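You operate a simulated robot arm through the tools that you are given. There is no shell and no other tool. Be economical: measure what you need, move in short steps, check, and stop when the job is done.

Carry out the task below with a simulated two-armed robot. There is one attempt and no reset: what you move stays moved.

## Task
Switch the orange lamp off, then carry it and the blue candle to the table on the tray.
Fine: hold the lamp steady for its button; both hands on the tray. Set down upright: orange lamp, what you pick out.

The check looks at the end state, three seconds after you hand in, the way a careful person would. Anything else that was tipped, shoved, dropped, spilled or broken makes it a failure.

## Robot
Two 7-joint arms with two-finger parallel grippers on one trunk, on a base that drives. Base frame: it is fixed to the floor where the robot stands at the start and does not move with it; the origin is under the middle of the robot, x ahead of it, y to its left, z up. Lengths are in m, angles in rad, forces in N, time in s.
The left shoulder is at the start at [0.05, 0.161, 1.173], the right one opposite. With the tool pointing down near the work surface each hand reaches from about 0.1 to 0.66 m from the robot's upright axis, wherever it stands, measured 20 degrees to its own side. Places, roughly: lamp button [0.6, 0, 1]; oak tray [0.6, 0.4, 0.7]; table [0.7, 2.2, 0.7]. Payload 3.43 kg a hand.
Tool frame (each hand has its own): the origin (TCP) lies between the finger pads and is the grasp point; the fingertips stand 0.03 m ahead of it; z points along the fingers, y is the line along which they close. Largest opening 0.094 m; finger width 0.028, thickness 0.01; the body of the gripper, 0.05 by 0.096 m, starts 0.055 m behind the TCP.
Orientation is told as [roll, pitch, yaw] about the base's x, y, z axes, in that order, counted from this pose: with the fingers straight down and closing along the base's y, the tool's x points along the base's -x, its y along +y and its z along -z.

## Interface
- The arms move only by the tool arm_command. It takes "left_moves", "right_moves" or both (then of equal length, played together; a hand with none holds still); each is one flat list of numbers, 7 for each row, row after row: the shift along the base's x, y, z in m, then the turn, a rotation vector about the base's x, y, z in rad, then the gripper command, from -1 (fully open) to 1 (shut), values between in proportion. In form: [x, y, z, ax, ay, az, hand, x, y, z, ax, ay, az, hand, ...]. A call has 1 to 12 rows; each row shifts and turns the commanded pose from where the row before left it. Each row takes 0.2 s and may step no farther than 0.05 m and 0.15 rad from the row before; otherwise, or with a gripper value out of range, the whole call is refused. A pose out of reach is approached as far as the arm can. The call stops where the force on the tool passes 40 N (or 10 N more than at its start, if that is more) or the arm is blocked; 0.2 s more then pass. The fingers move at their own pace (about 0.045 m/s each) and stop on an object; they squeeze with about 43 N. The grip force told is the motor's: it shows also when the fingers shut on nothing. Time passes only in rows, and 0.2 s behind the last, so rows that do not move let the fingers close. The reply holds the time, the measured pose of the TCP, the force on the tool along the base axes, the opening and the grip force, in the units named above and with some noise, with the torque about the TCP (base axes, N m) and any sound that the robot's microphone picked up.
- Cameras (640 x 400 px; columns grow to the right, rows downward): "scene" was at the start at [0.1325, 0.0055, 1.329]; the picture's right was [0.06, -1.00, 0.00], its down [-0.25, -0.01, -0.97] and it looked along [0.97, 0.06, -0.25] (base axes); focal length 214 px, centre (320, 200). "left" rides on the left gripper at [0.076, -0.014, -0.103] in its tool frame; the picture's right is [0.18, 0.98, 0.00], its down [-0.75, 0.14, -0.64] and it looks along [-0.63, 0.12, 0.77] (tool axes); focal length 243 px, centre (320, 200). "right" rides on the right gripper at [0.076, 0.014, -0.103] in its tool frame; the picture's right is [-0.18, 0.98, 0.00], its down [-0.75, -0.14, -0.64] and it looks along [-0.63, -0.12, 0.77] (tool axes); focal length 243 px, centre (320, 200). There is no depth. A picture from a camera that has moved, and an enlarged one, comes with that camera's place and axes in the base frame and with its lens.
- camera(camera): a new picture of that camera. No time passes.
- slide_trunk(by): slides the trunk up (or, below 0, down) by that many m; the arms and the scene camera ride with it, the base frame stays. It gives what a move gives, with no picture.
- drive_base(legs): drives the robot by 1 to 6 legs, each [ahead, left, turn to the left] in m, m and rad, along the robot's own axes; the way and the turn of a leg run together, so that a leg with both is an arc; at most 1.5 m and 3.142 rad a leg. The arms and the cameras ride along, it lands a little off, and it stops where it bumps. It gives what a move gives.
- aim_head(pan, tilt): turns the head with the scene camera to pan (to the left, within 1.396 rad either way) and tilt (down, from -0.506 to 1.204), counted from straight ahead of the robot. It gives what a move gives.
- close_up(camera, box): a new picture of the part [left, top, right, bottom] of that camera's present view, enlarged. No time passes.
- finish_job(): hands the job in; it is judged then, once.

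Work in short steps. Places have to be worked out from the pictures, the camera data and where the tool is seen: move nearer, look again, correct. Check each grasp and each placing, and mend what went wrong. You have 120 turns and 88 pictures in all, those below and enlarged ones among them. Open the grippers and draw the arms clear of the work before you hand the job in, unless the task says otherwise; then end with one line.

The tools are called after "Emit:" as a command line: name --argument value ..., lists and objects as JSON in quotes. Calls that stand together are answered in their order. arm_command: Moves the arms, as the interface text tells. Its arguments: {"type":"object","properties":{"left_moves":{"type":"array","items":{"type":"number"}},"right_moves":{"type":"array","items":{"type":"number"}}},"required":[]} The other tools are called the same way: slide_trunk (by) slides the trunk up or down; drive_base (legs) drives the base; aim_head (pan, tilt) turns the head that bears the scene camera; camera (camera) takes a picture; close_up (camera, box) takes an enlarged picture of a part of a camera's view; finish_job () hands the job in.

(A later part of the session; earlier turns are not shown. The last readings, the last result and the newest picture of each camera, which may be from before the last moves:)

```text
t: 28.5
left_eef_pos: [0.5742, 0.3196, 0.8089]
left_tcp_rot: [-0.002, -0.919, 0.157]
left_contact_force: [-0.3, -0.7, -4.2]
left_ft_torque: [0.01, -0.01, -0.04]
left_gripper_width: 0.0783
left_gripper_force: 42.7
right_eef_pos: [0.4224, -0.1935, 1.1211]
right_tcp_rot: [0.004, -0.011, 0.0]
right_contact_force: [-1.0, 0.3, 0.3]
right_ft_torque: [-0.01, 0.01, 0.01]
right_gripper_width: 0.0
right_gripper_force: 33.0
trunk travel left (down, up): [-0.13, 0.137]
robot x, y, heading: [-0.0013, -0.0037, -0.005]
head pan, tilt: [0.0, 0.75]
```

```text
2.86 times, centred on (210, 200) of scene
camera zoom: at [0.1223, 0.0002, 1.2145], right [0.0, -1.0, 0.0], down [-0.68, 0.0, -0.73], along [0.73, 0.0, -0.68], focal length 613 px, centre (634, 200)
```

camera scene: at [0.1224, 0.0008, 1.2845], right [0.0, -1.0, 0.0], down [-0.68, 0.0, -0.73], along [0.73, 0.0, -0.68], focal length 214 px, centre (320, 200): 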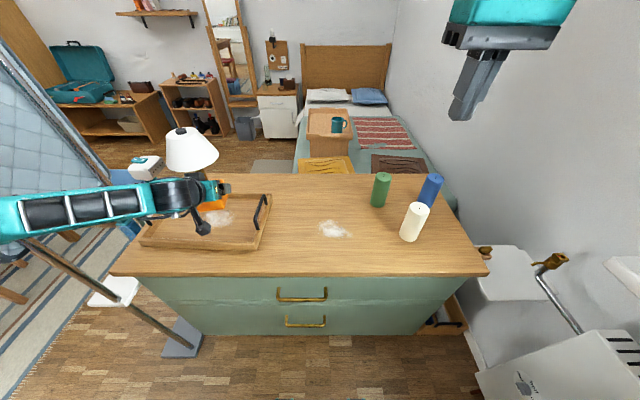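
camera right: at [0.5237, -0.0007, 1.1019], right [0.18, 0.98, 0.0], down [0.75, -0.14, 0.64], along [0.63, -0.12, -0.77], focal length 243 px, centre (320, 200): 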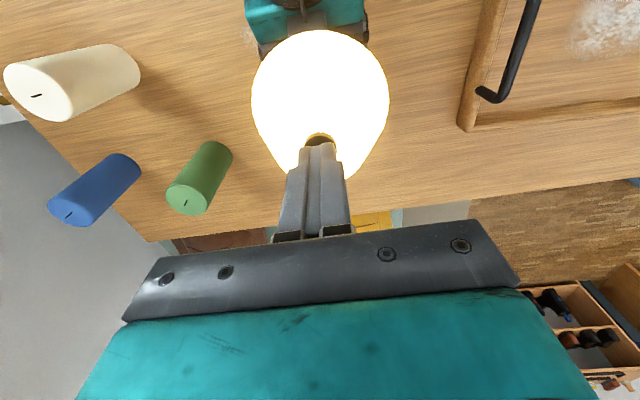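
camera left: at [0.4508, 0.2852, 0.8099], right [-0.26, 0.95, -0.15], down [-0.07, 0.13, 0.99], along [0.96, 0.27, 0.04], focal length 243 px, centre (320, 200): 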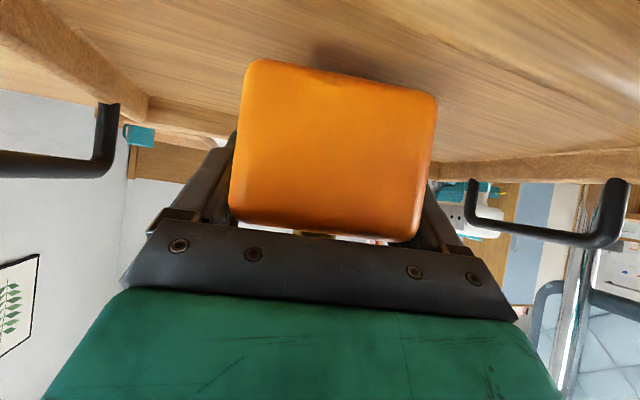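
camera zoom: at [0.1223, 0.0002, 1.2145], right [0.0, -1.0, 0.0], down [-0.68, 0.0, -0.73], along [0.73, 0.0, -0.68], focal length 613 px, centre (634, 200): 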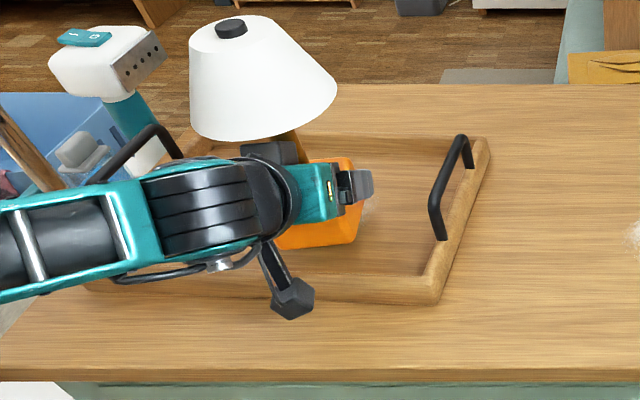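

Everything is clear: the camera housing stays in front of the front rim. I lower in small slides until weight transfers.

Emit:
slide_trunk --by -0.01

Emit:
slide_trunk --by -0.003

```text
t: 29.1
left_eef_pos: [0.5745, 0.3188, 0.7983]
left_tcp_rot: [-0.002, -0.919, 0.157]
left_contact_force: [-0.3, 0.0, -4.2]
left_ft_torque: [0.0, -0.03, -0.01]
left_gripper_width: 0.0781
left_gripper_force: 43.2
right_eef_pos: [0.4212, -0.1941, 1.1102]
right_tcp_rot: [0.004, -0.012, -0.001]
right_contact_force: [0.2, 1.2, 0.5]
right_ft_torque: [-0.01, 0.0, -0.01]
right_gripper_width: 0.0
right_gripper_force: 33.3
trunk travel left (down, up): [-0.12, 0.147]
robot x, y, heading: [0.0002, -0.0024, 0.004]
head pan, tilt: [0.0, 0.75]
```

```text
t: 29.6
left_eef_pos: [0.5741, 0.3193, 0.7954]
left_tcp_rot: [-0.002, -0.919, 0.158]
left_contact_force: [0.2, 0.3, -4.3]
left_ft_torque: [0.0, -0.02, 0.0]
left_gripper_width: 0.078
left_gripper_force: 42.8
right_eef_pos: [0.4228, -0.1932, 1.1074]
right_tcp_rot: [0.002, -0.009, -0.001]
right_contact_force: [-0.6, -0.5, 1.6]
right_ft_torque: [0.0, 0.02, -0.01]
right_gripper_width: 0.0003
right_gripper_force: 33.0
trunk travel left (down, up): [-0.117, 0.15]
robot x, y, heading: [0.0006, 0.0004, -0.002]
head pan, tilt: [0.0, 0.75]
```

Not touching yet. I continue in 3 mm slides.

Emit:
slide_trunk --by -0.003

Emit:
slide_trunk --by -0.002

```text
t: 30.1
left_eef_pos: [0.5733, 0.3179, 0.7934]
left_tcp_rot: [-0.001, -0.92, 0.156]
left_contact_force: [0.3, 0.6, -2.9]
left_ft_torque: [0.05, -0.08, -0.04]
left_gripper_width: 0.0781
left_gripper_force: 43.3
right_eef_pos: [0.4219, -0.1936, 1.1043]
right_tcp_rot: [0.003, -0.011, 0.0]
right_contact_force: [-0.8, -1.0, -0.3]
right_ft_torque: [0.0, 0.05, -0.01]
right_gripper_width: 0.0
right_gripper_force: 32.9
trunk travel left (down, up): [-0.114, 0.153]
robot x, y, heading: [0.0003, 0.0004, 0.002]
head pan, tilt: [0.0, 0.75]
```

```text
t: 30.7
left_eef_pos: [0.575, 0.3195, 0.7927]
left_tcp_rot: [-0.001, -0.924, 0.157]
left_contact_force: [-2.5, 0.6, 5.0]
left_ft_torque: [0.33, -0.16, 0.04]
left_gripper_width: 0.0783
left_gripper_force: 42.7
right_eef_pos: [0.4209, -0.1943, 1.1032]
right_tcp_rot: [0.004, -0.012, 0.0]
right_contact_force: [1.6, -0.8, -0.3]
right_ft_torque: [0.01, 0.01, 0.02]
right_gripper_width: 0.0
right_gripper_force: 32.9
trunk travel left (down, up): [-0.112, 0.155]
robot x, y, heading: [0.0024, -0.001, -0.002]
head pan, tilt: [0.0, 0.75]
```

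Touchdown. I open the left gripper in place.

Emit:
arm_command --left_moves '[0, 0, 0, 0, 0, 0, 0.2, 0, 0, 0, 0, 0, 0, -0.4, 0, 0, 0, 0, 0, 0, -1, 0, 0, 0, 0, 0, 0, -1]'

Emit:
camera --camera "left"

Emit:
close_up --camera "scene" --box '[120, 130, 300, 270]'

```text
t: 31.7
left_eef_pos: [0.5729, 0.3189, 0.7905]
left_tcp_rot: [-0.001, -0.918, 0.158]
left_contact_force: [-0.1, 0.8, -0.1]
left_ft_torque: [-0.02, -0.01, 0.02]
left_gripper_width: 0.0937
left_gripper_force: 0.1
right_eef_pos: [0.4223, -0.1933, 1.1021]
right_tcp_rot: [0.003, -0.012, 0.0]
right_contact_force: [-0.8, -0.1, 0.3]
right_ft_torque: [0.0, 0.03, 0.01]
right_gripper_width: 0.0
right_gripper_force: 32.8
trunk travel left (down, up): [-0.112, 0.155]
robot x, y, heading: [-0.0004, -0.003, -0.0]
head pan, tilt: [0.0, 0.75]
```

```text
54 pictures are left
camera left: at [0.4507, 0.2849, 0.7919], right [-0.26, 0.95, -0.15], down [-0.07, 0.13, 0.99], along [0.96, 0.27, 0.04], focal length 243 px, centre (320, 200)
```

left: 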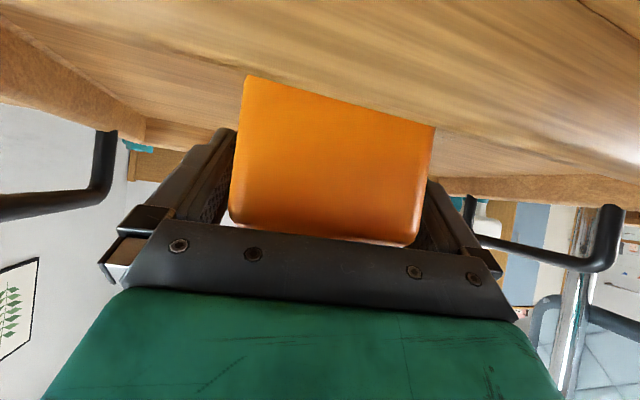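

```text
2.86 times, centred on (210, 200) of scene
camera zoom: at [0.1222, 0.0, 1.1965], right [0.0, -1.0, 0.0], down [-0.68, 0.0, -0.73], along [0.73, 0.0, -0.68], focal length 613 px, centre (634, 200)
```

zoom: 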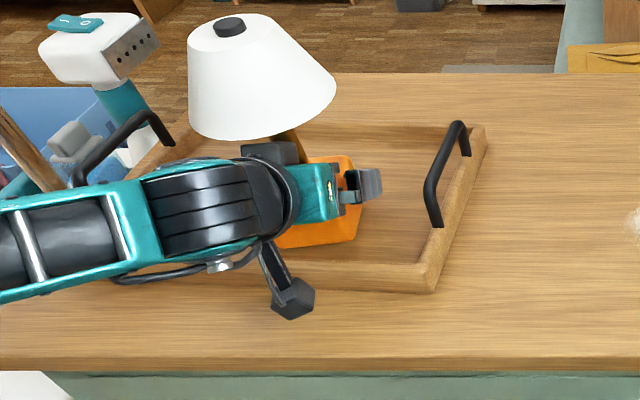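

Released, and the lamp stands in the tray. I test whether the commanded pose equals the measured one with a tiny move back and up before retracting.

Emit:
arm_command --left_moves '[-0.008, -0.001, 0.006, 0, 0, 0, -1]'

```text
t: 32.1
left_eef_pos: [0.5654, 0.3181, 0.796]
left_tcp_rot: [-0.002, -0.918, 0.157]
left_contact_force: [0.2, -0.8, 0.3]
left_ft_torque: [-0.01, 0.01, -0.02]
left_gripper_width: 0.0942
left_gripper_force: 0.1
right_eef_pos: [0.4216, -0.1935, 1.1018]
right_tcp_rot: [0.003, -0.012, -0.001]
right_contact_force: [-0.3, -0.4, -0.6]
right_ft_torque: [0.05, -0.02, -0.02]
right_gripper_width: 0.0
right_gripper_force: 32.8
trunk travel left (down, up): [-0.112, 0.155]
robot x, y, heading: [-0.0008, -0.0027, -0.001]
head pan, tilt: [0.0, 0.75]
```

It follows properly. I retract along the approach line, then raise the hand and turn it back toward vertical.

Emit:
arm_command --left_moves '[-0.036, -0.006, 0.028, 0, 0, 0, -1, -0.036, -0.006, 0.028, 0, 0, 0, -1, -0.036, -0.006, 0.028, 0, 0, 0, -1, -0.02, 0, 0.04, 0, 0.1, 0, -1, -0.01, 0, 0.04, 0, 0.1, 0, -1, -0.01, -0.01, 0.04, 0, 0.1, 0, -1, -0.01, -0.01, 0.04, 0, 0.1, 0, -1, -0.01, -0.01, 0.04, 0, 0.1, 0, -1, 0, -0.01, 0.0, 0, 0.1, 0, -1, 0, -0.01, 0, 0, 0.1, 0, -1, 0, -0.01, 0, 0, 0.1, 0, -1, 0, 0, 0, 0, 0.1, -0.1, -1]'

Emit:
camera --camera "scene"

```text
t: 34.7
left_eef_pos: [0.3983, 0.2397, 1.0809]
left_tcp_rot: [0.114, -0.024, -0.007]
left_contact_force: [0.3, -0.2, 0.8]
left_ft_torque: [-0.01, 0.03, 0.02]
left_gripper_width: 0.0938
left_gripper_force: 0.0
right_eef_pos: [0.4229, -0.1933, 1.1022]
right_tcp_rot: [0.004, -0.012, 0.001]
right_contact_force: [-0.2, 0.1, -0.2]
right_ft_torque: [0.02, 0.03, 0.03]
right_gripper_width: 0.0002
right_gripper_force: 33.7
trunk travel left (down, up): [-0.112, 0.155]
robot x, y, heading: [0.005, 0.0011, 0.002]
head pan, tilt: [0.0, 0.75]
```

```text
52 pictures are left
camera scene: at [0.1222, 0.0, 1.1965], right [0.0, -1.0, 0.0], down [-0.68, 0.0, -0.73], along [0.73, 0.0, -0.68], focal length 214 px, centre (320, 200)
```

scene: 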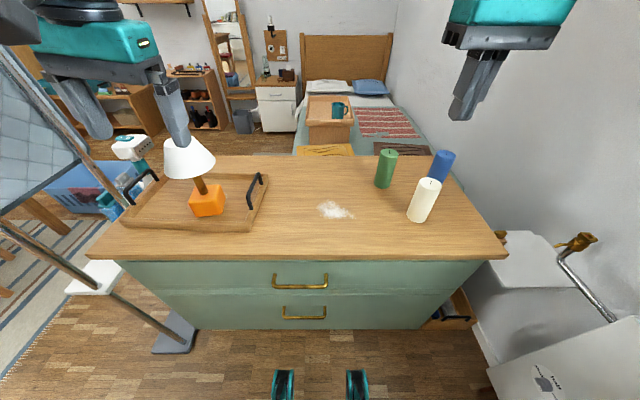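

The lamp stands upright in the tray, off. Next is the blue candle at about (0.685,−0.385); I drive slightly right and ahead to bring it into the right hand's reach.

Emit:
drive_base --legs '[[0.0, -0.2, 0.0], [0.06, 0.0, 0.0]]'

Emit:
camera --camera "scene"

Emit:
camera --camera "right"

```text
t: 37.6
left_eef_pos: [0.4581, 0.0423, 1.0803]
left_tcp_rot: [0.115, -0.023, -0.004]
left_contact_force: [-0.2, 0.1, 0.7]
left_ft_torque: [0.01, 0.01, 0.01]
left_gripper_width: 0.094
left_gripper_force: 0.0
right_eef_pos: [0.483, -0.3923, 1.1017]
right_tcp_rot: [0.003, -0.011, -0.001]
right_contact_force: [0.1, -0.5, 0.2]
right_ft_torque: [-0.01, -0.02, -0.03]
right_gripper_width: 0.0
right_gripper_force: 32.7
trunk travel left (down, up): [-0.112, 0.155]
robot x, y, heading: [0.0604, -0.1949, 0.002]
head pan, tilt: [0.0, 0.75]
```

```text
51 pictures are left
camera scene: at [0.1822, -0.199, 1.1964], right [0.0, -1.0, 0.0], down [-0.68, 0.0, -0.73], along [0.73, 0.0, -0.68], focal length 214 px, centre (320, 200)
```

scene: 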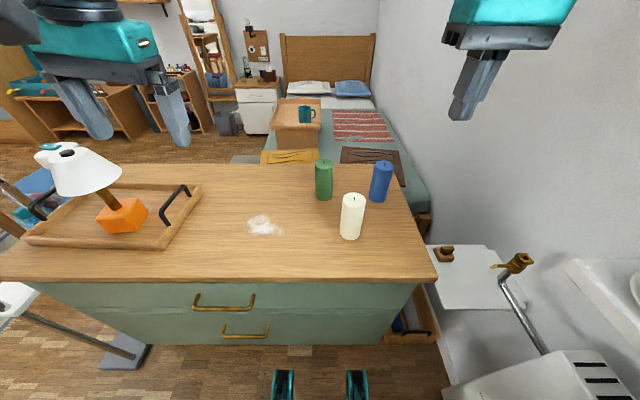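

```text
50 pictures are left
camera right: at [0.4048, -0.3792, 1.2047], right [0.18, 0.98, 0.01], down [0.75, -0.14, 0.65], along [0.64, -0.11, -0.76], focal length 243 px, centre (320, 200)
```

right: 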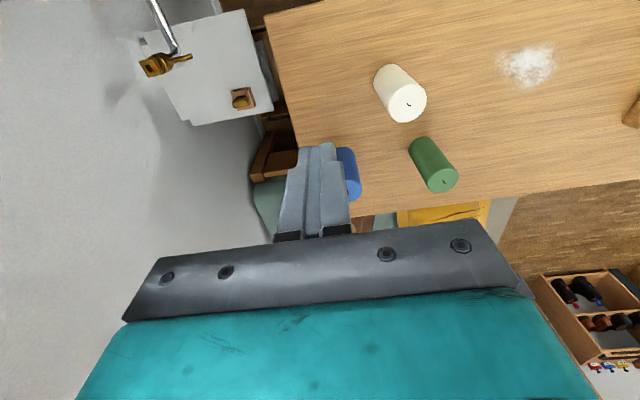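

Blue candle placed at (0.681,−0.378), top z≈0.864, diameter about 0.058. I move the open right hand above it.

Emit:
arm_command --right_moves '[0.04, 0.003, -0.01, 0, 0.012, 0, -1, 0.04, 0.003, -0.01, 0, 0, 0, -1, 0.04, 0.003, -0.01, 0, 0, 0, -1, 0.04, 0.003, -0.02, 0, 0, 0, -1, 0.038, 0.002, -0.03, 0, 0, 0, -1, 0, 0, -0.04, 0, 0, 0, -1]'

Emit:
camera --camera "right"

Emit:
close_up --camera "scene" --box '[310, 110, 450, 240]'

```text
t: 39.0
left_eef_pos: [0.4565, 0.0409, 1.0813]
left_tcp_rot: [0.114, -0.023, -0.005]
left_contact_force: [-0.5, 0.4, -0.7]
left_ft_torque: [-0.03, 0.0, 0.0]
left_gripper_width: 0.0939
left_gripper_force: 0.0
right_eef_pos: [0.6805, -0.3784, 0.9817]
right_tcp_rot: [0.003, 0.001, 0.002]
right_contact_force: [-0.1, 0.0, 1.1]
right_ft_torque: [0.01, 0.03, 0.02]
right_gripper_width: 0.0938
right_gripper_force: 0.1
trunk travel left (down, up): [-0.112, 0.155]
robot x, y, heading: [0.0574, -0.1969, -0.001]
head pan, tilt: [0.0, 0.75]
```

```text
49 pictures are left
camera right: at [0.6037, -0.3654, 1.0846], right [0.18, 0.98, 0.0], down [0.75, -0.14, 0.64], along [0.63, -0.11, -0.77], focal length 243 px, centre (320, 200)
```

right: 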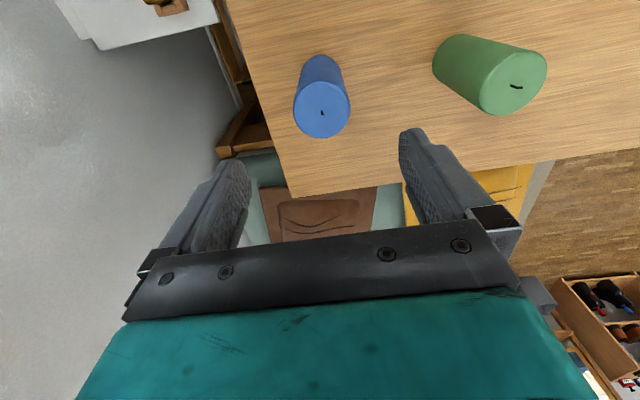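

```text
3.08 times, centred on (380, 175) of scene
camera zoom: at [0.1818, -0.1994, 1.1965], right [0.0, -1.0, 0.0], down [-0.68, 0.0, -0.73], along [0.73, 0.0, -0.68], focal length 660 px, centre (135, 277)
```

zoom: 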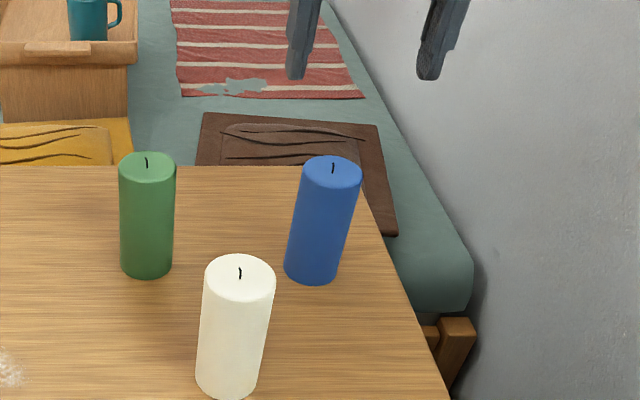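

Both views agree on (0.679,−0.377), top 0.864. I descend and close.

Emit:
arm_command --right_moves '[-0.001, 0.001, -0.04, 0, 0, 0, -1, 0, 0, -0.04, 0, 0, 0, -1, 0, 0, -0.04, 0, 0, 0, -1, 0, 0, -0.036, 0, 0, 0, -1, 0, 0, 0, 0, 0, 0, 0, 0, 0, 0, 0, 0, 0, 0.5, 0, 0, 0, 0, 0, 0, 1, 0, 0, 0, 0, 0, 0, 1]'

Emit:
camera --camera "right"

```text
t: 40.8
left_eef_pos: [0.457, 0.0414, 1.0812]
left_tcp_rot: [0.115, -0.024, -0.003]
left_contact_force: [0.2, -0.1, 0.0]
left_ft_torque: [-0.02, 0.0, 0.03]
left_gripper_width: 0.0941
left_gripper_force: 0.1
right_eef_pos: [0.6784, -0.378, 0.8251]
right_tcp_rot: [0.004, -0.001, -0.001]
right_contact_force: [-0.7, 0.2, -0.6]
right_ft_torque: [-0.05, -0.03, -0.02]
right_gripper_width: 0.0558
right_gripper_force: 42.7
trunk travel left (down, up): [-0.112, 0.155]
robot x, y, heading: [0.0619, -0.1992, 0.003]
head pan, tilt: [0.0, 0.75]
```

```text
47 pictures are left
camera right: at [0.6022, -0.3648, 0.9287], right [0.18, 0.98, 0.0], down [0.75, -0.14, 0.64], along [0.63, -0.11, -0.77], focal length 243 px, centre (320, 200)
```

right: 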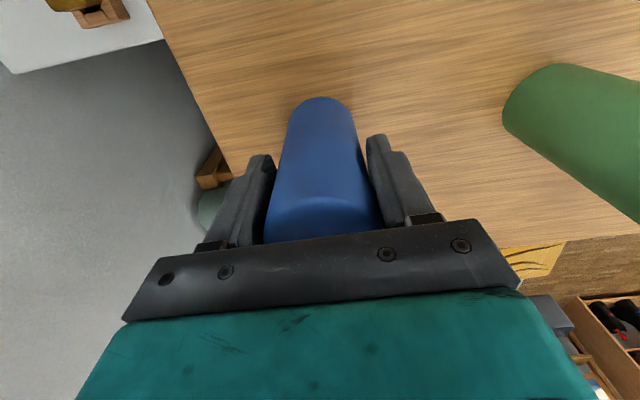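

Solid grasp on the blue candle (0.056 wide). I lift it, draw it back toward the robot, and tuck the left hand in (levelling its roll) ahead of the drive left.

Emit:
arm_command --right_moves '[0, 0, 0.02, 0, 0, 0, 1, 0, 0, 0.04, 0, 0, 0, 1, 0, 0, 0.04, 0, 0, 0, 1, 0, 0, 0.04, 0, 0, 0, 1, 0, 0, 0.04, 0, 0, 0, 1, -0.04, 0.004, 0, 0, 0, 0, 1, -0.04, 0.004, 0, 0, 0, 0, 1, -0.04, 0.004, 0, 0, 0, 0, 1, -0.04, 0.004, 0, 0, 0, 0, 1, -0.04, 0.004, 0, 0, 0, 0, 1, -0.04, 0.004, 0, 0, 0, 0, 1]' --left_moves '[0, 0, 0, 0, 0, 0, -1, 0, 0, 0, 0, 0, 0, -1, 0, 0, 0, 0, 0, 0, -1, 0, 0, 0, 0, 0, 0, -1, -0.01, -0.013, 0, -0.019, 0.004, 0, -1, -0.01, -0.013, 0, -0.019, 0.004, 0, -1, -0.01, -0.013, 0, -0.019, 0.004, 0, -1, -0.01, -0.013, 0, -0.019, 0.004, 0, -1, -0.01, -0.013, 0, -0.019, 0.004, 0, -1, -0.01, -0.013, 0, -0.019, 0.004, 0, -1, 0, 0, 0, 0, 0, 0, -1]'

Emit:
camera --camera "scene"

```text
t: 43.2
left_eef_pos: [0.3952, -0.0367, 1.0812]
left_tcp_rot: [0.001, 0.001, -0.001]
left_contact_force: [-0.1, -0.3, -0.1]
left_ft_torque: [0.0, 0.01, 0.03]
left_gripper_width: 0.094
left_gripper_force: 0.1
right_eef_pos: [0.4387, -0.354, 1.0071]
right_tcp_rot: [0.002, 0.0, 0.0]
right_contact_force: [-0.6, 0.4, -2.4]
right_ft_torque: [0.04, 0.03, -0.01]
right_gripper_width: 0.0562
right_gripper_force: 43.0
trunk travel left (down, up): [-0.112, 0.155]
robot x, y, heading: [0.06, -0.1971, 0.002]
head pan, tilt: [0.0, 0.75]
```

```text
46 pictures are left
camera scene: at [0.1815, -0.199, 1.1966], right [0.0, -1.0, 0.0], down [-0.68, 0.0, -0.73], along [0.73, 0.0, -0.68], focal length 214 px, centre (320, 200)
```

scene: 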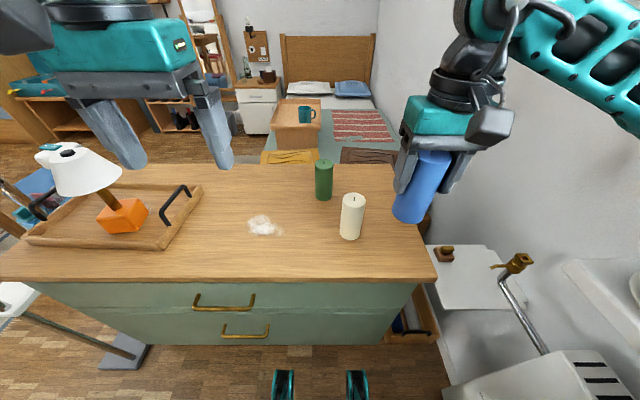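

The candle is held upright. I drive left 0.3 m and look before going farther.

Emit:
drive_base --legs '[[0.0, 0.3, 0.0]]'

Emit:
camera --camera "scene"

```text
t: 46.4
left_eef_pos: [0.3951, 0.2658, 1.0804]
left_tcp_rot: [0.001, -0.002, 0.0]
left_contact_force: [0.6, -0.3, 0.5]
left_ft_torque: [-0.02, 0.02, -0.05]
left_gripper_width: 0.0939
left_gripper_force: 0.0
right_eef_pos: [0.4391, -0.0524, 1.0084]
right_tcp_rot: [0.002, 0.001, 0.004]
right_contact_force: [1.1, 0.4, -3.5]
right_ft_torque: [-0.01, 0.0, 0.0]
right_gripper_width: 0.0558
right_gripper_force: 42.9
trunk travel left (down, up): [-0.112, 0.155]
robot x, y, heading: [0.0581, 0.1038, 0.002]
head pan, tilt: [0.0, 0.75]
```

```text
45 pictures are left
camera scene: at [0.181, 0.1016, 1.1965], right [0.0, -1.0, 0.0], down [-0.68, 0.0, -0.73], along [0.73, 0.0, -0.68], focal length 214 px, centre (320, 200)
```

scene: 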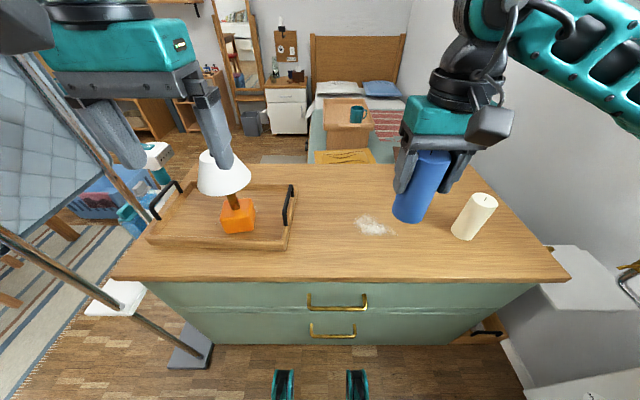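

The route is clear; the stand's foot is at roughly x≥0.37, y≥0.61. I drive another 0.25 m left.

Emit:
drive_base --legs '[[0.0, 0.25, 0.0]]'

Emit:
camera --camera "scene"

Emit:
camera --camera "left"

```text
t: 48.1
left_eef_pos: [0.3841, 0.3538, 1.0797]
left_tcp_rot: [0.016, 0.012, -0.027]
left_contact_force: [-0.2, -0.3, -0.4]
left_ft_torque: [-0.01, 0.01, 0.0]
left_gripper_width: 0.0941
left_gripper_force: 0.1
right_eef_pos: [0.4291, 0.0426, 1.0092]
right_tcp_rot: [0.014, -0.008, 0.002]
right_contact_force: [0.5, 0.1, -2.2]
right_ft_torque: [0.02, 0.01, -0.01]
right_gripper_width: 0.0555
right_gripper_force: 43.1
trunk travel left (down, up): [-0.112, 0.155]
robot x, y, heading: [0.0513, 0.2027, 0.003]
head pan, tilt: [0.0, 0.75]
stopped in leg 1: the robot was blocked; the commanded pose is now the measured one
```

```text
44 pictures are left
camera scene: at [0.1702, 0.1962, 1.1983], right [0.0, -1.0, -0.01], down [-0.68, 0.01, -0.74], along [0.74, 0.01, -0.68], focal length 214 px, centre (320, 200)
```

scene: 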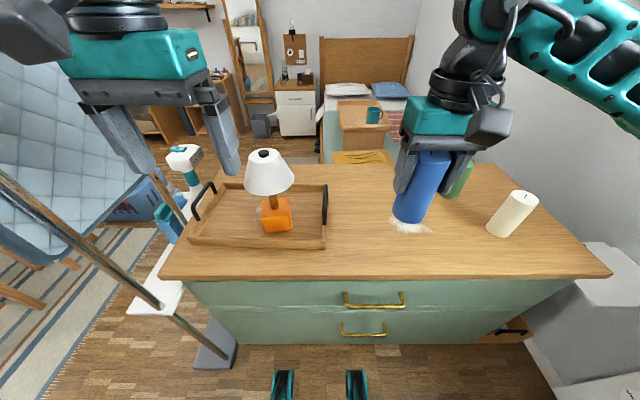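

```text
43 pictures are left
camera left: at [0.3098, 0.3392, 1.1827], right [-0.16, 0.99, 0.02], down [0.76, 0.11, 0.63], along [0.62, 0.11, -0.77], focal length 243 px, centre (320, 200)
```

left: 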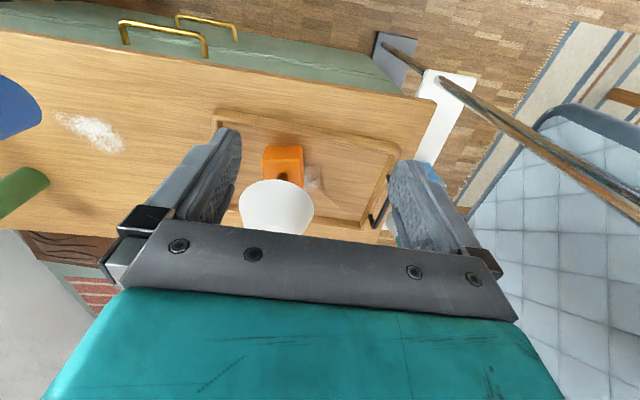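

The robot was blocked at y≈0.2, most likely the left elbow against the screen's pole. I back off to the right; my new plan is to slide the tray right along the dresser with the left hand so that the work is clear of the pole.

Emit:
drive_base --legs '[[0.0, -0.22, 0.0]]'

Emit:
camera --camera "scene"

Emit:
camera --camera "left"

```text
t: 50.7
left_eef_pos: [0.3924, 0.1459, 1.0731]
left_tcp_rot: [0.002, 0.022, -0.022]
left_contact_force: [0.0, 0.0, 0.2]
left_ft_torque: [-0.01, 0.01, -0.03]
left_gripper_width: 0.094
left_gripper_force: 0.0
right_eef_pos: [0.4357, -0.1647, 1.0072]
right_tcp_rot: [0.003, 0.001, 0.002]
right_contact_force: [-0.5, 0.0, -2.6]
right_ft_torque: [0.02, 0.03, -0.02]
right_gripper_width: 0.0557
right_gripper_force: 43.0
trunk travel left (down, up): [-0.112, 0.155]
robot x, y, heading: [0.0547, -0.0116, 0.004]
head pan, tilt: [0.0, 0.75]
```

```text
42 pictures are left
camera scene: at [0.1788, -0.0105, 1.1965], right [0.0, -1.0, 0.0], down [-0.68, 0.0, -0.73], along [0.73, 0.0, -0.68], focal length 214 px, centre (320, 200)
```

scene: 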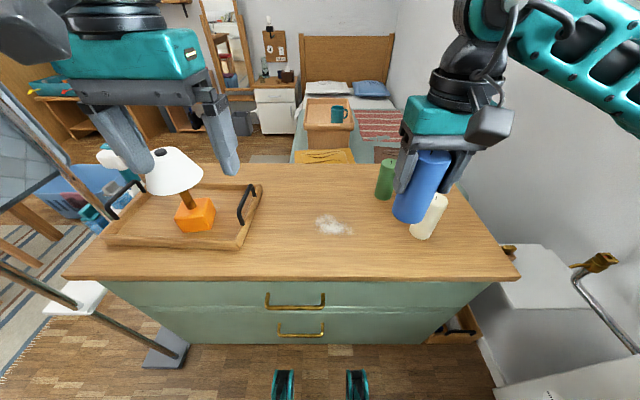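

```text
41 pictures are left
camera left: at [0.3187, 0.1335, 1.1781], right [-0.16, 0.99, 0.01], down [0.77, 0.12, 0.63], along [0.62, 0.11, -0.78], focal length 243 px, centre (320, 200)
```

left: 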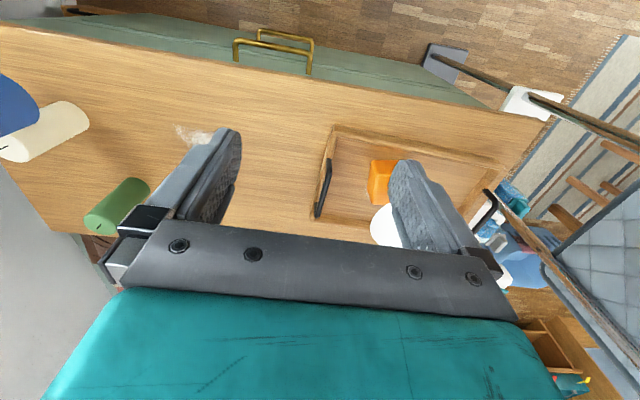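

The stand looks unmoved. The right handle bar spans x 0.556–0.664 at y≈0.19, with the lamp shade edge at about y 0.247. I bring the left hand above it with the body rolled away from the lamp by 20°.

Emit:
arm_command --left_moves '[0.036, 0.001, -0.02, 0.058, -0.004, 0.004, -0.2, 0.036, 0.001, -0.025, 0.058, -0.004, 0.004, -0.2, 0.036, 0.001, -0.03, 0.058, -0.004, 0.004, -0.2, 0.036, 0.001, -0.035, 0.058, -0.004, 0.004, -0.2, 0.036, 0.001, -0.035, 0.058, -0.004, 0.004, -0.2, 0.036, 0.001, -0.035, 0.058, 0, 0.002, -0.2]'

Emit:
camera --camera "left"

Emit:
close_up --camera "scene" --box '[90, 130, 300, 270]'

```text
refused: row 4 steps farther than a row can; nothing moved
```

```text
40 pictures are left
camera left: at [0.3187, 0.1335, 1.1781], right [-0.16, 0.99, 0.01], down [0.77, 0.12, 0.63], along [0.62, 0.11, -0.78], focal length 243 px, centre (320, 200)
```

left: 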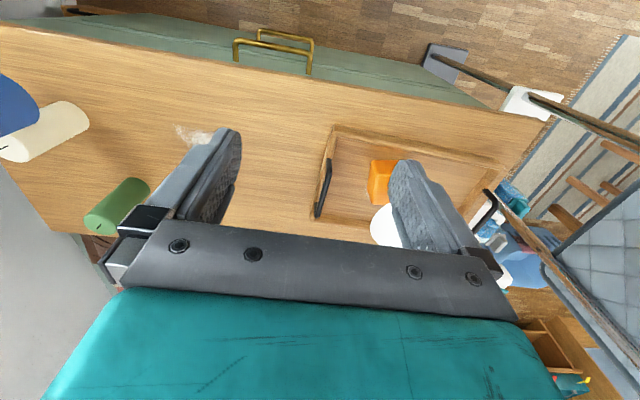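

```text
2.86 times, centred on (195, 200) of scene
camera zoom: at [0.1788, -0.0105, 1.1965], right [0.0, -1.0, 0.0], down [-0.68, 0.0, -0.73], along [0.73, 0.0, -0.68], focal length 613 px, centre (677, 200)
```

zoom: 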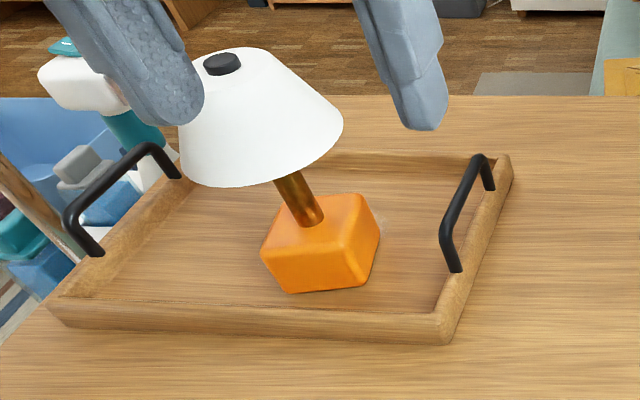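

One row exceeded the step limit, so I resend it with smaller rows. The zoom puts the bar centre at about (0.603,0.190,0.813).

Emit:
arm_command --left_moves '[0.0305, 0.0015, -0.0239, 0.05, -0.003, 0.003, -0.2, 0.0305, 0.0015, -0.0239, 0.05, -0.003, 0.003, -0.2, 0.0305, 0.0015, -0.0239, 0.05, -0.003, 0.003, -0.2, 0.0305, 0.0015, -0.0239, 0.05, -0.003, 0.003, -0.2, 0.0305, 0.0015, -0.0239, 0.05, -0.003, 0.003, -0.2, 0.0305, 0.0015, -0.0239, 0.05, -0.003, 0.003, -0.2, 0.0305, 0.0015, -0.0239, 0.05, -0.003, 0.003, -0.2]'

Emit:
camera --camera "left"

Emit:
close_up --camera "scene" --box '[90, 130, 300, 270]'

```text
t: 52.3
left_eef_pos: [0.6059, 0.1578, 0.9066]
left_tcp_rot: [0.355, 0.003, 0.005]
left_contact_force: [-0.9, -0.5, 0.4]
left_ft_torque: [-0.01, 0.02, -0.03]
left_gripper_width: 0.0565
left_gripper_force: 0.1
right_eef_pos: [0.4359, -0.1661, 1.0059]
right_tcp_rot: [0.003, 0.0, 0.001]
right_contact_force: [1.6, 0.6, -2.3]
right_ft_torque: [-0.03, 0.04, 0.0]
right_gripper_width: 0.0557
right_gripper_force: 43.6
trunk travel left (down, up): [-0.112, 0.155]
robot x, y, heading: [0.0549, -0.0071, 0.0]
head pan, tilt: [0.0, 0.75]
```

```text
38 pictures are left
camera left: at [0.5313, 0.1087, 0.9977], right [-0.19, 0.92, 0.34], down [0.76, -0.09, 0.65], along [0.63, 0.38, -0.68], focal length 243 px, centre (320, 200)
```

left: 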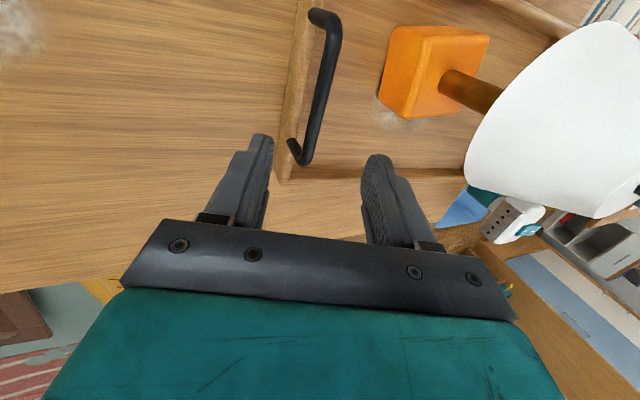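

```text
2.86 times, centred on (195, 200) of scene
camera zoom: at [0.1791, -0.0105, 1.1965], right [0.0, -1.0, 0.0], down [-0.68, 0.0, -0.73], along [0.73, 0.0, -0.68], focal length 613 px, centre (677, 200)
```

zoom: 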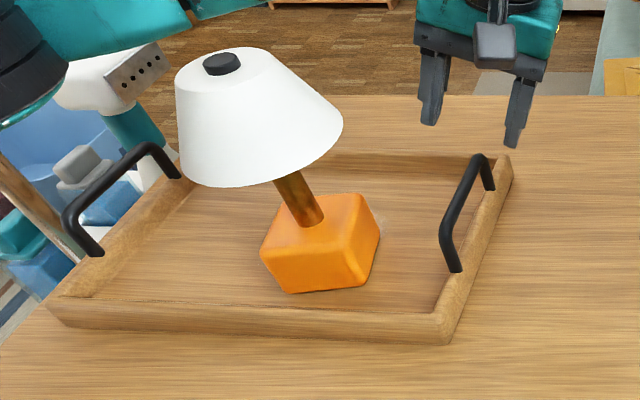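

Triangulating the bends puts the bar at x 0.54–0.64, y≈0.182, z≈0.826. I descend onto it and close.

Emit:
arm_command --left_moves '[-0.016, 0.002, -0.01, 0, 0, 0, -0.2, 0, 0.008, -0.025, 0, 0, 0, -0.2, 0, 0.008, -0.025, 0, 0, 0, -0.2, 0, 0.006, -0.024, 0, 0, 0, -0.2]'

Emit:
camera --camera "left"

```text
t: 53.3
left_eef_pos: [0.5896, 0.1811, 0.8223]
left_tcp_rot: [0.354, 0.002, 0.003]
left_contact_force: [-1.1, -0.1, 0.0]
left_ft_torque: [-0.01, 0.0, 0.0]
left_gripper_width: 0.0566
left_gripper_force: 0.0
right_eef_pos: [0.4367, -0.1649, 1.0071]
right_tcp_rot: [0.004, 0.002, 0.002]
right_contact_force: [-0.7, -0.2, -3.5]
right_ft_torque: [0.04, 0.02, 0.0]
right_gripper_width: 0.0557
right_gripper_force: 42.9
trunk travel left (down, up): [-0.112, 0.155]
robot x, y, heading: [0.0539, -0.0078, 0.005]
head pan, tilt: [0.0, 0.75]
```

```text
36 pictures are left
camera left: at [0.5148, 0.1326, 0.9142], right [-0.19, 0.92, 0.34], down [0.76, -0.09, 0.65], along [0.63, 0.38, -0.68], focal length 243 px, centre (320, 200)
```

left: 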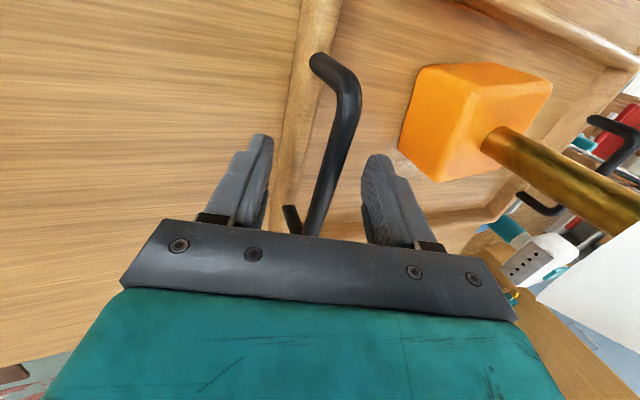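

The bar is between the fingers. Closing.

Emit:
arm_command --left_moves '[0, 0, 0, 0, 0, 0, 0.4, 0, 0, 0, 0, 0, 0, 1, 0, 0, 0, 0, 0, 0, 1, 0, 0, 0, 0, 0, 0, 1]'

Emit:
camera --camera "left"

```text
t: 54.3
left_eef_pos: [0.5902, 0.1837, 0.8243]
left_tcp_rot: [0.356, 0.001, 0.003]
left_contact_force: [1.4, 8.4, 9.2]
left_ft_torque: [0.2, 0.69, -0.71]
left_gripper_width: 0.0119
left_gripper_force: 39.0
right_eef_pos: [0.4364, -0.1657, 1.0071]
right_tcp_rot: [0.004, -0.001, 0.001]
right_contact_force: [0.0, 0.2, -1.7]
right_ft_torque: [-0.03, 0.03, -0.03]
right_gripper_width: 0.0558
right_gripper_force: 43.0
trunk travel left (down, up): [-0.112, 0.155]
robot x, y, heading: [0.0565, -0.0105, 0.003]
head pan, tilt: [0.0, 0.75]
```

```text
35 pictures are left
camera left: at [0.5148, 0.1337, 0.9156], right [-0.19, 0.92, 0.34], down [0.75, -0.09, 0.65], along [0.63, 0.38, -0.68], focal length 243 px, centre (320, 200)
```

left: 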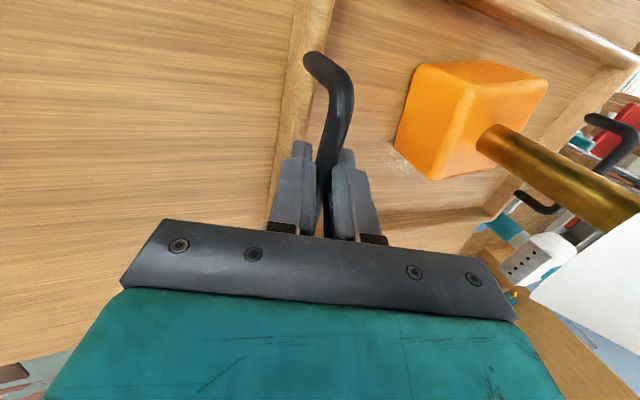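

Bar gripped (0.012 wide). I slide the tray slowly to the right, moving the right hand along to keep it clear.

Emit:
arm_command --left_moves '[0, -0.006, 0, 0, 0, 0, 1, 0, -0.012, 0, 0, 0, 0, 1, 0, -0.018, 0, 0, 0, 0, 1, 0, -0.02, 0, 0, 0, 0, 1, 0, -0.02, 0, 0, 0, 0, 1, 0, -0.02, 0, 0, 0, 0, 1, 0, -0.014, 0, 0, 0, 0, 1, 0, -0.006, 0, 0, 0, 0, 1]' --right_moves '[0, -0.01, 0, 0, 0, 0, 1, 0, -0.015, 0, 0, 0, 0, 1, 0, -0.015, 0, 0, 0, 0, 1, 0, -0.015, 0, 0, 0, 0, 1, 0, -0.015, 0, 0, 0, 0, 1, 0, -0.015, 0, 0, 0, 0, 1, 0, -0.015, 0, 0, 0, 0, 1, 0, -0.01, 0, 0, 0, 0, 1]'

Emit:
camera --camera "scene"

```text
t: 56.1
left_eef_pos: [0.5889, 0.0659, 0.8245]
left_tcp_rot: [0.355, -0.001, 0.006]
left_contact_force: [-0.2, 10.6, 20.7]
left_ft_torque: [0.22, 0.45, -0.39]
left_gripper_width: 0.0112
left_gripper_force: 42.9
right_eef_pos: [0.4354, -0.2748, 1.0078]
right_tcp_rot: [0.003, -0.004, 0.001]
right_contact_force: [0.0, 0.0, -2.3]
right_ft_torque: [0.01, 0.03, 0.01]
right_gripper_width: 0.0559
right_gripper_force: 43.5
trunk travel left (down, up): [-0.112, 0.155]
robot x, y, heading: [0.0557, -0.0098, 0.006]
head pan, tilt: [0.0, 0.75]
```

```text
34 pictures are left
camera scene: at [0.1771, -0.0098, 1.1968], right [0.0, -1.0, 0.0], down [-0.68, 0.0, -0.73], along [0.73, 0.0, -0.68], focal length 214 px, centre (320, 200)
```

scene: 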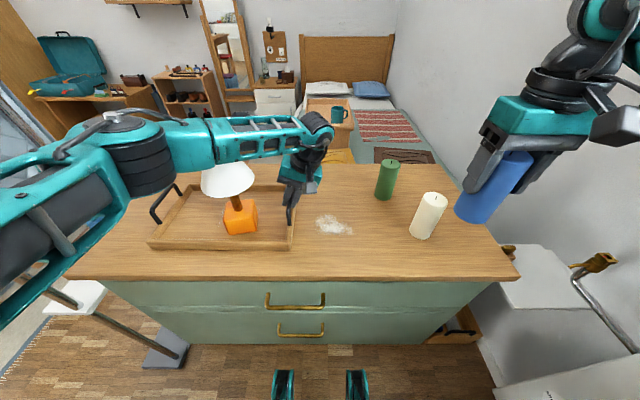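

It slides well, with the lamp steady. I continue another 14 cm.

Emit:
arm_command --left_moves '[0, -0.006, 0.001, 0, 0, 0, 1, 0, -0.012, 0.001, 0, 0, 0, 1, 0, -0.018, 0, 0, 0, 0, 1, 0, -0.02, 0, 0, 0, 0, 1, 0, -0.02, 0, 0, 0, 0, 1, 0, -0.02, 0, 0, 0, 0, 1, 0, -0.02, 0, 0, 0, 0, 1, 0, -0.014, 0, 0, 0, 0, 1, 0, -0.006, 0, 0, 0, 0, 1]'

Emit:
camera --camera "scene"

```text
t: 58.1
left_eef_pos: [0.5865, -0.0575, 0.8264]
left_tcp_rot: [0.353, 0.002, 0.002]
left_contact_force: [2.9, -0.9, 0.5]
left_ft_torque: [-0.07, -0.49, -0.55]
left_gripper_width: 0.0112
left_gripper_force: 43.1
left hand out of reach, approached as far as the arm can: row 8, 9
right_eef_pos: [0.4358, -0.2744, 1.0056]
right_tcp_rot: [0.003, 0.001, 0.0]
right_contact_force: [0.1, -0.1, -3.4]
right_ft_torque: [-0.02, 0.02, 0.0]
right_gripper_width: 0.0559
right_gripper_force: 42.9
trunk travel left (down, up): [-0.112, 0.155]
robot x, y, heading: [0.0586, -0.0113, -0.003]
head pan, tilt: [0.0, 0.75]
```

```text
33 pictures are left
camera scene: at [0.179, -0.0108, 1.1964], right [0.0, -1.0, 0.0], down [-0.68, 0.0, -0.73], along [0.73, 0.0, -0.68], focal length 214 px, centre (320, 200)
```

scene: 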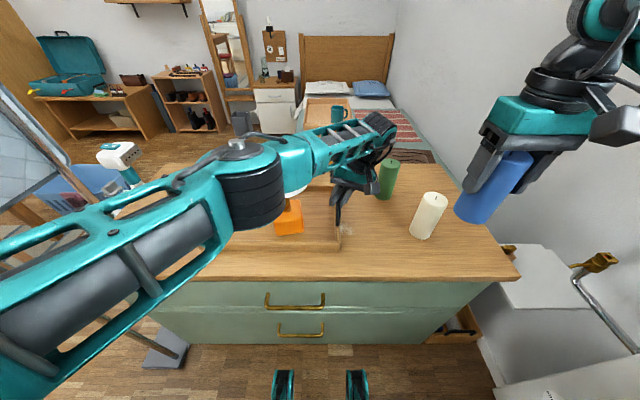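

The tray is now centred near y≈0.11. I release the handle, retract along the tool axis and tuck the left hand back to its side.

Emit:
arm_command --left_moves '[0, 0, 0, 0, 0, 0, -0.2, 0, 0, 0, 0, 0, 0, -0.2, 0, 0, 0, 0, 0, 0, -0.2, 0, -0.005, 0.015, 0, 0, 0, -0.2, 0, -0.01, 0.028, 0, 0, 0, -0.2, 0, -0.01, 0.028, 0, 0, 0, -0.2, 0, -0.005, 0.035, 0, 0, 0, -0.2, -0.02, 0, 0.035, 0, 0, 0, -0.2, -0.035, 0.02, 0.02, 0, 0, 0, -0.2, -0.035, 0.03, 0.01, 0, 0, 0, -0.2]'

Emit:
camera --camera "scene"

```text
t: 60.3
left_eef_pos: [0.4972, -0.0172, 0.9947]
left_tcp_rot: [0.353, 0.002, 0.007]
left_contact_force: [0.3, 0.0, -0.1]
left_ft_torque: [0.04, -0.05, 0.0]
left_gripper_width: 0.0563
left_gripper_force: 0.1
left hand out of reach, approached as far as the arm can: row 5, 6
right_eef_pos: [0.4366, -0.2744, 1.0067]
right_tcp_rot: [0.005, -0.001, 0.002]
right_contact_force: [-0.2, 0.0, -2.6]
right_ft_torque: [0.01, -0.02, -0.01]
right_gripper_width: 0.0553
right_gripper_force: 43.3
trunk travel left (down, up): [-0.112, 0.155]
robot x, y, heading: [0.0589, -0.0086, 0.002]
head pan, tilt: [0.0, 0.75]
```

```text
32 pictures are left
camera scene: at [0.1786, -0.0099, 1.1965], right [0.0, -1.0, 0.0], down [-0.68, 0.0, -0.73], along [0.73, 0.0, -0.68], focal length 214 px, centre (320, 200)
```

scene: 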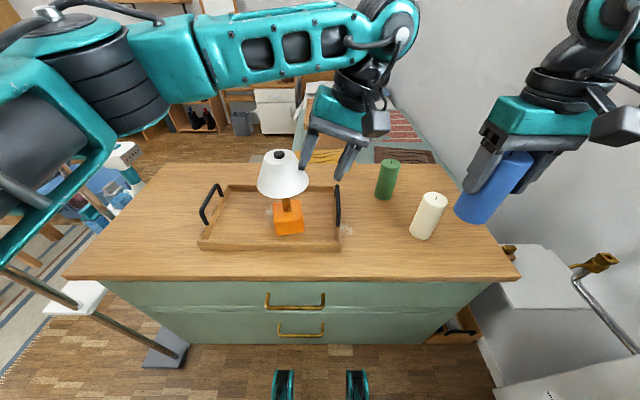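

Tray now has handles at y≈−0.055 and 0.267; the lamp is at about (0.587,0.072). I tuck the left hand to its side, upright.

Emit:
arm_command --left_moves '[-0.03, 0, 0.02, -0.05, 0, 0, -0.2, -0.02, 0.02, 0.02, -0.05, 0, 0, -0.2, -0.015, 0.025, 0.01, -0.05, 0, 0, -0.2, -0.01, 0.03, 0.01, -0.05, 0, 0, -0.2, -0.01, 0.03, 0.0, -0.05, 0, 0, -0.2, 0, 0.03, 0.0, -0.05, 0, 0, -0.2, 0, 0.01, 0, -0.053, 0, 0, -0.2]'

Emit:
drive_base --legs '[[0.03, 0.15, 0.0]]'

Emit:
camera --camera "scene"

```text
t: 61.9
left_eef_pos: [0.4109, 0.1282, 1.0541]
left_tcp_rot: [0.002, 0.002, 0.002]
left_contact_force: [-0.2, 0.7, 0.1]
left_ft_torque: [0.01, 0.02, 0.01]
left_gripper_width: 0.0564
left_gripper_force: 0.1
right_eef_pos: [0.436, -0.2746, 1.0074]
right_tcp_rot: [0.004, 0.002, 0.001]
right_contact_force: [-0.9, -1.0, -2.4]
right_ft_torque: [0.0, 0.03, 0.0]
right_gripper_width: 0.0556
right_gripper_force: 43.2
trunk travel left (down, up): [-0.112, 0.155]
robot x, y, heading: [0.0602, -0.0106, 0.003]
head pan, tilt: [0.0, 0.75]
```

```text
t: 63.8
left_eef_pos: [0.4265, 0.2778, 1.0558]
left_tcp_rot: [0.002, 0.005, 0.001]
left_contact_force: [-0.2, -0.5, 0.2]
left_ft_torque: [0.03, -0.04, -0.02]
left_gripper_width: 0.0561
left_gripper_force: 0.2
right_eef_pos: [0.4501, -0.1241, 1.0067]
right_tcp_rot: [0.003, 0.003, 0.001]
right_contact_force: [0.5, 0.4, -3.0]
right_ft_torque: [-0.01, 0.03, 0.01]
right_gripper_width: 0.0554
right_gripper_force: 43.1
trunk travel left (down, up): [-0.112, 0.155]
robot x, y, heading: [0.072, 0.1377, 0.003]
head pan, tilt: [0.0, 0.75]
```

```text
31 pictures are left
camera scene: at [0.1931, 0.1405, 1.1965], right [0.0, -1.0, 0.0], down [-0.68, 0.0, -0.73], along [0.73, 0.0, -0.68], focal length 214 px, centre (320, 200)
```

scene: 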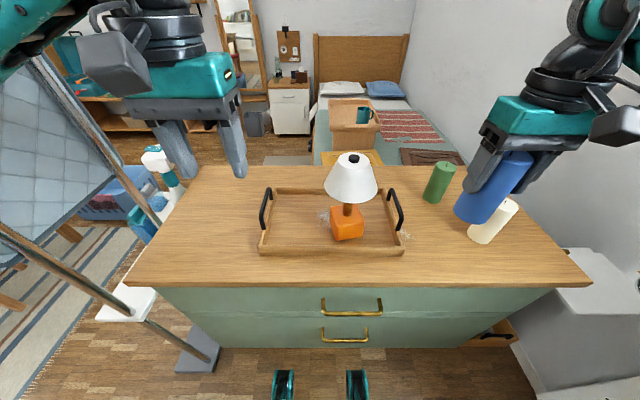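

Good view. I'll set the candle at about (0.545,0.195), front-left in the tray, where the right forearm stays clear of the lamp. First I move the left hand back and up, then bring the right hand across at height.

Emit:
arm_command --left_moves '[-0.025, 0.005, 0.035, 0, 0, 0, -0.2, -0.025, 0.005, 0.035, 0, 0, 0, -0.2, -0.025, 0.005, 0.035, 0, 0, 0, -0.2, -0.025, 0.005, 0.035, 0, 0, 0, -0.2, 0, 0, 0, 0, 0, 0, -0.2, 0, 0, 0, 0, 0, 0, -0.2, 0, 0, 0, 0, 0, 0, -0.2, 0, 0, 0, 0, 0, 0, -0.2]' --right_moves '[0, 0.03, 0.005, 0, 0, 0, 1, 0, 0.04, 0, 0, 0, 0, 1, 0, 0.04, 0, 0, 0, 0, 1, 0, 0.04, 0, 0, 0, 0, 1, 0, 0.04, 0, 0, 0, 0, 1, 0, 0.045, 0, 0, 0, 0, 1, 0, 0.045, 0, 0, 0, 0, 1, 0, 0.04, 0, 0, 0, 0, 1]'

Emit:
camera --camera "scene"

```text
t: 65.6
left_eef_pos: [0.3258, 0.2972, 1.1933]
left_tcp_rot: [0.0, 0.004, 0.002]
left_contact_force: [-0.1, 0.1, 0.3]
left_ft_torque: [0.03, 0.0, 0.01]
left_gripper_width: 0.0568
left_gripper_force: 0.1
right_eef_pos: [0.4504, 0.1966, 1.0123]
right_tcp_rot: [0.003, -0.001, -0.001]
right_contact_force: [-0.1, -0.2, -3.7]
right_ft_torque: [-0.02, 0.01, -0.02]
right_gripper_width: 0.0554
right_gripper_force: 43.1
trunk travel left (down, up): [-0.112, 0.155]
robot x, y, heading: [0.0715, 0.1376, 0.005]
head pan, tilt: [0.0, 0.75]
```

```text
30 pictures are left
camera scene: at [0.1928, 0.1409, 1.1965], right [0.0, -1.0, 0.0], down [-0.68, 0.0, -0.73], along [0.73, 0.0, -0.68], focal length 214 px, centre (320, 200)
```

scene: 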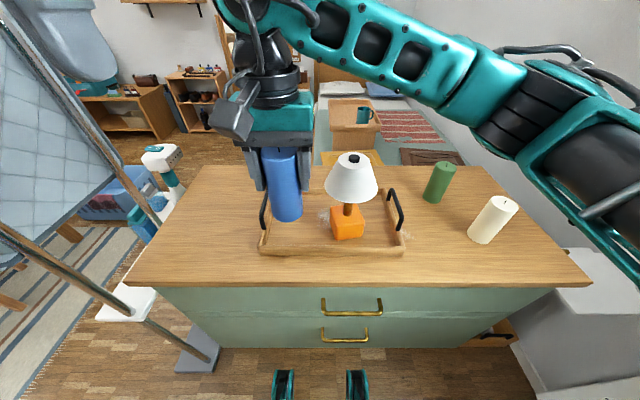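

The forearm passes close to the lamp's height, so I raise the trunk 10 cm first; then the elbow stays higher when the hand goes down.

Emit:
slide_trunk --by 0.1

Emit:
arm_command --right_moves '[0.03, 0, -0.02, 0, 0, 0, 1, 0.035, 0, -0.03, 0, 0, 0, 1, 0.03, 0, -0.035, 0, 0, 0, 1, 0, 0, -0.04, 0, 0, 0, 1, 0, 0, -0.04, 0, 0, 0, 1]'

Emit:
camera --camera "scene"

Emit:
camera --camera "right"

```text
t: 67.0
left_eef_pos: [0.3256, 0.297, 1.2938]
left_tcp_rot: [-0.001, 0.004, 0.002]
left_contact_force: [0.3, -0.2, 0.4]
left_ft_torque: [0.02, -0.02, 0.0]
left_gripper_width: 0.0565
left_gripper_force: 0.0
right_eef_pos: [0.45, 0.1963, 1.1106]
right_tcp_rot: [0.004, 0.001, 0.0]
right_contact_force: [0.4, -0.8, -3.4]
right_ft_torque: [0.0, 0.03, -0.02]
right_gripper_width: 0.0553
right_gripper_force: 43.1
trunk travel left (down, up): [-0.212, 0.055]
robot x, y, heading: [0.0698, 0.1407, -0.001]
head pan, tilt: [0.0, 0.75]
```

```text
t: 68.2
left_eef_pos: [0.3259, 0.2965, 1.2935]
left_tcp_rot: [0.003, 0.004, 0.001]
left_contact_force: [1.1, 0.2, -0.9]
left_ft_torque: [-0.02, -0.02, 0.01]
left_gripper_width: 0.0564
left_gripper_force: 0.0
right_eef_pos: [0.5452, 0.1954, 0.9457]
right_tcp_rot: [0.003, 0.001, -0.001]
right_contact_force: [0.9, 0.3, -1.3]
right_ft_torque: [0.01, -0.02, -0.03]
right_gripper_width: 0.0557
right_gripper_force: 42.8
trunk travel left (down, up): [-0.212, 0.055]
robot x, y, heading: [0.0694, 0.1396, 0.003]
head pan, tilt: [0.0, 0.75]
```

```text
29 pictures are left
camera scene: at [0.1933, 0.1404, 1.2965], right [0.0, -1.0, 0.0], down [-0.68, 0.0, -0.73], along [0.73, 0.0, -0.68], focal length 214 px, centre (320, 200)
```

scene: 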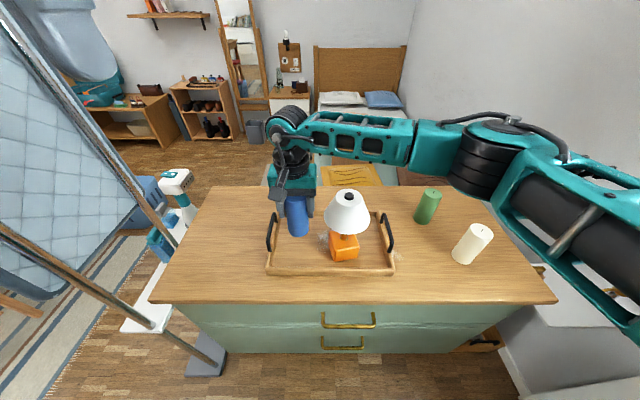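

```text
28 pictures are left
camera right: at [0.4692, 0.2091, 1.0493], right [0.18, 0.98, 0.0], down [0.75, -0.14, 0.64], along [0.63, -0.12, -0.77], focal length 243 px, centre (320, 200)
```

right: 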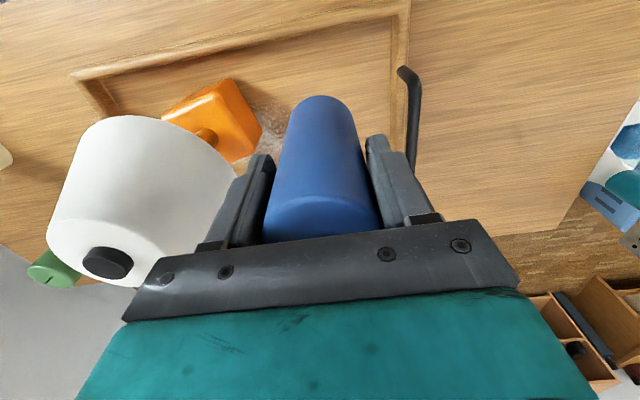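

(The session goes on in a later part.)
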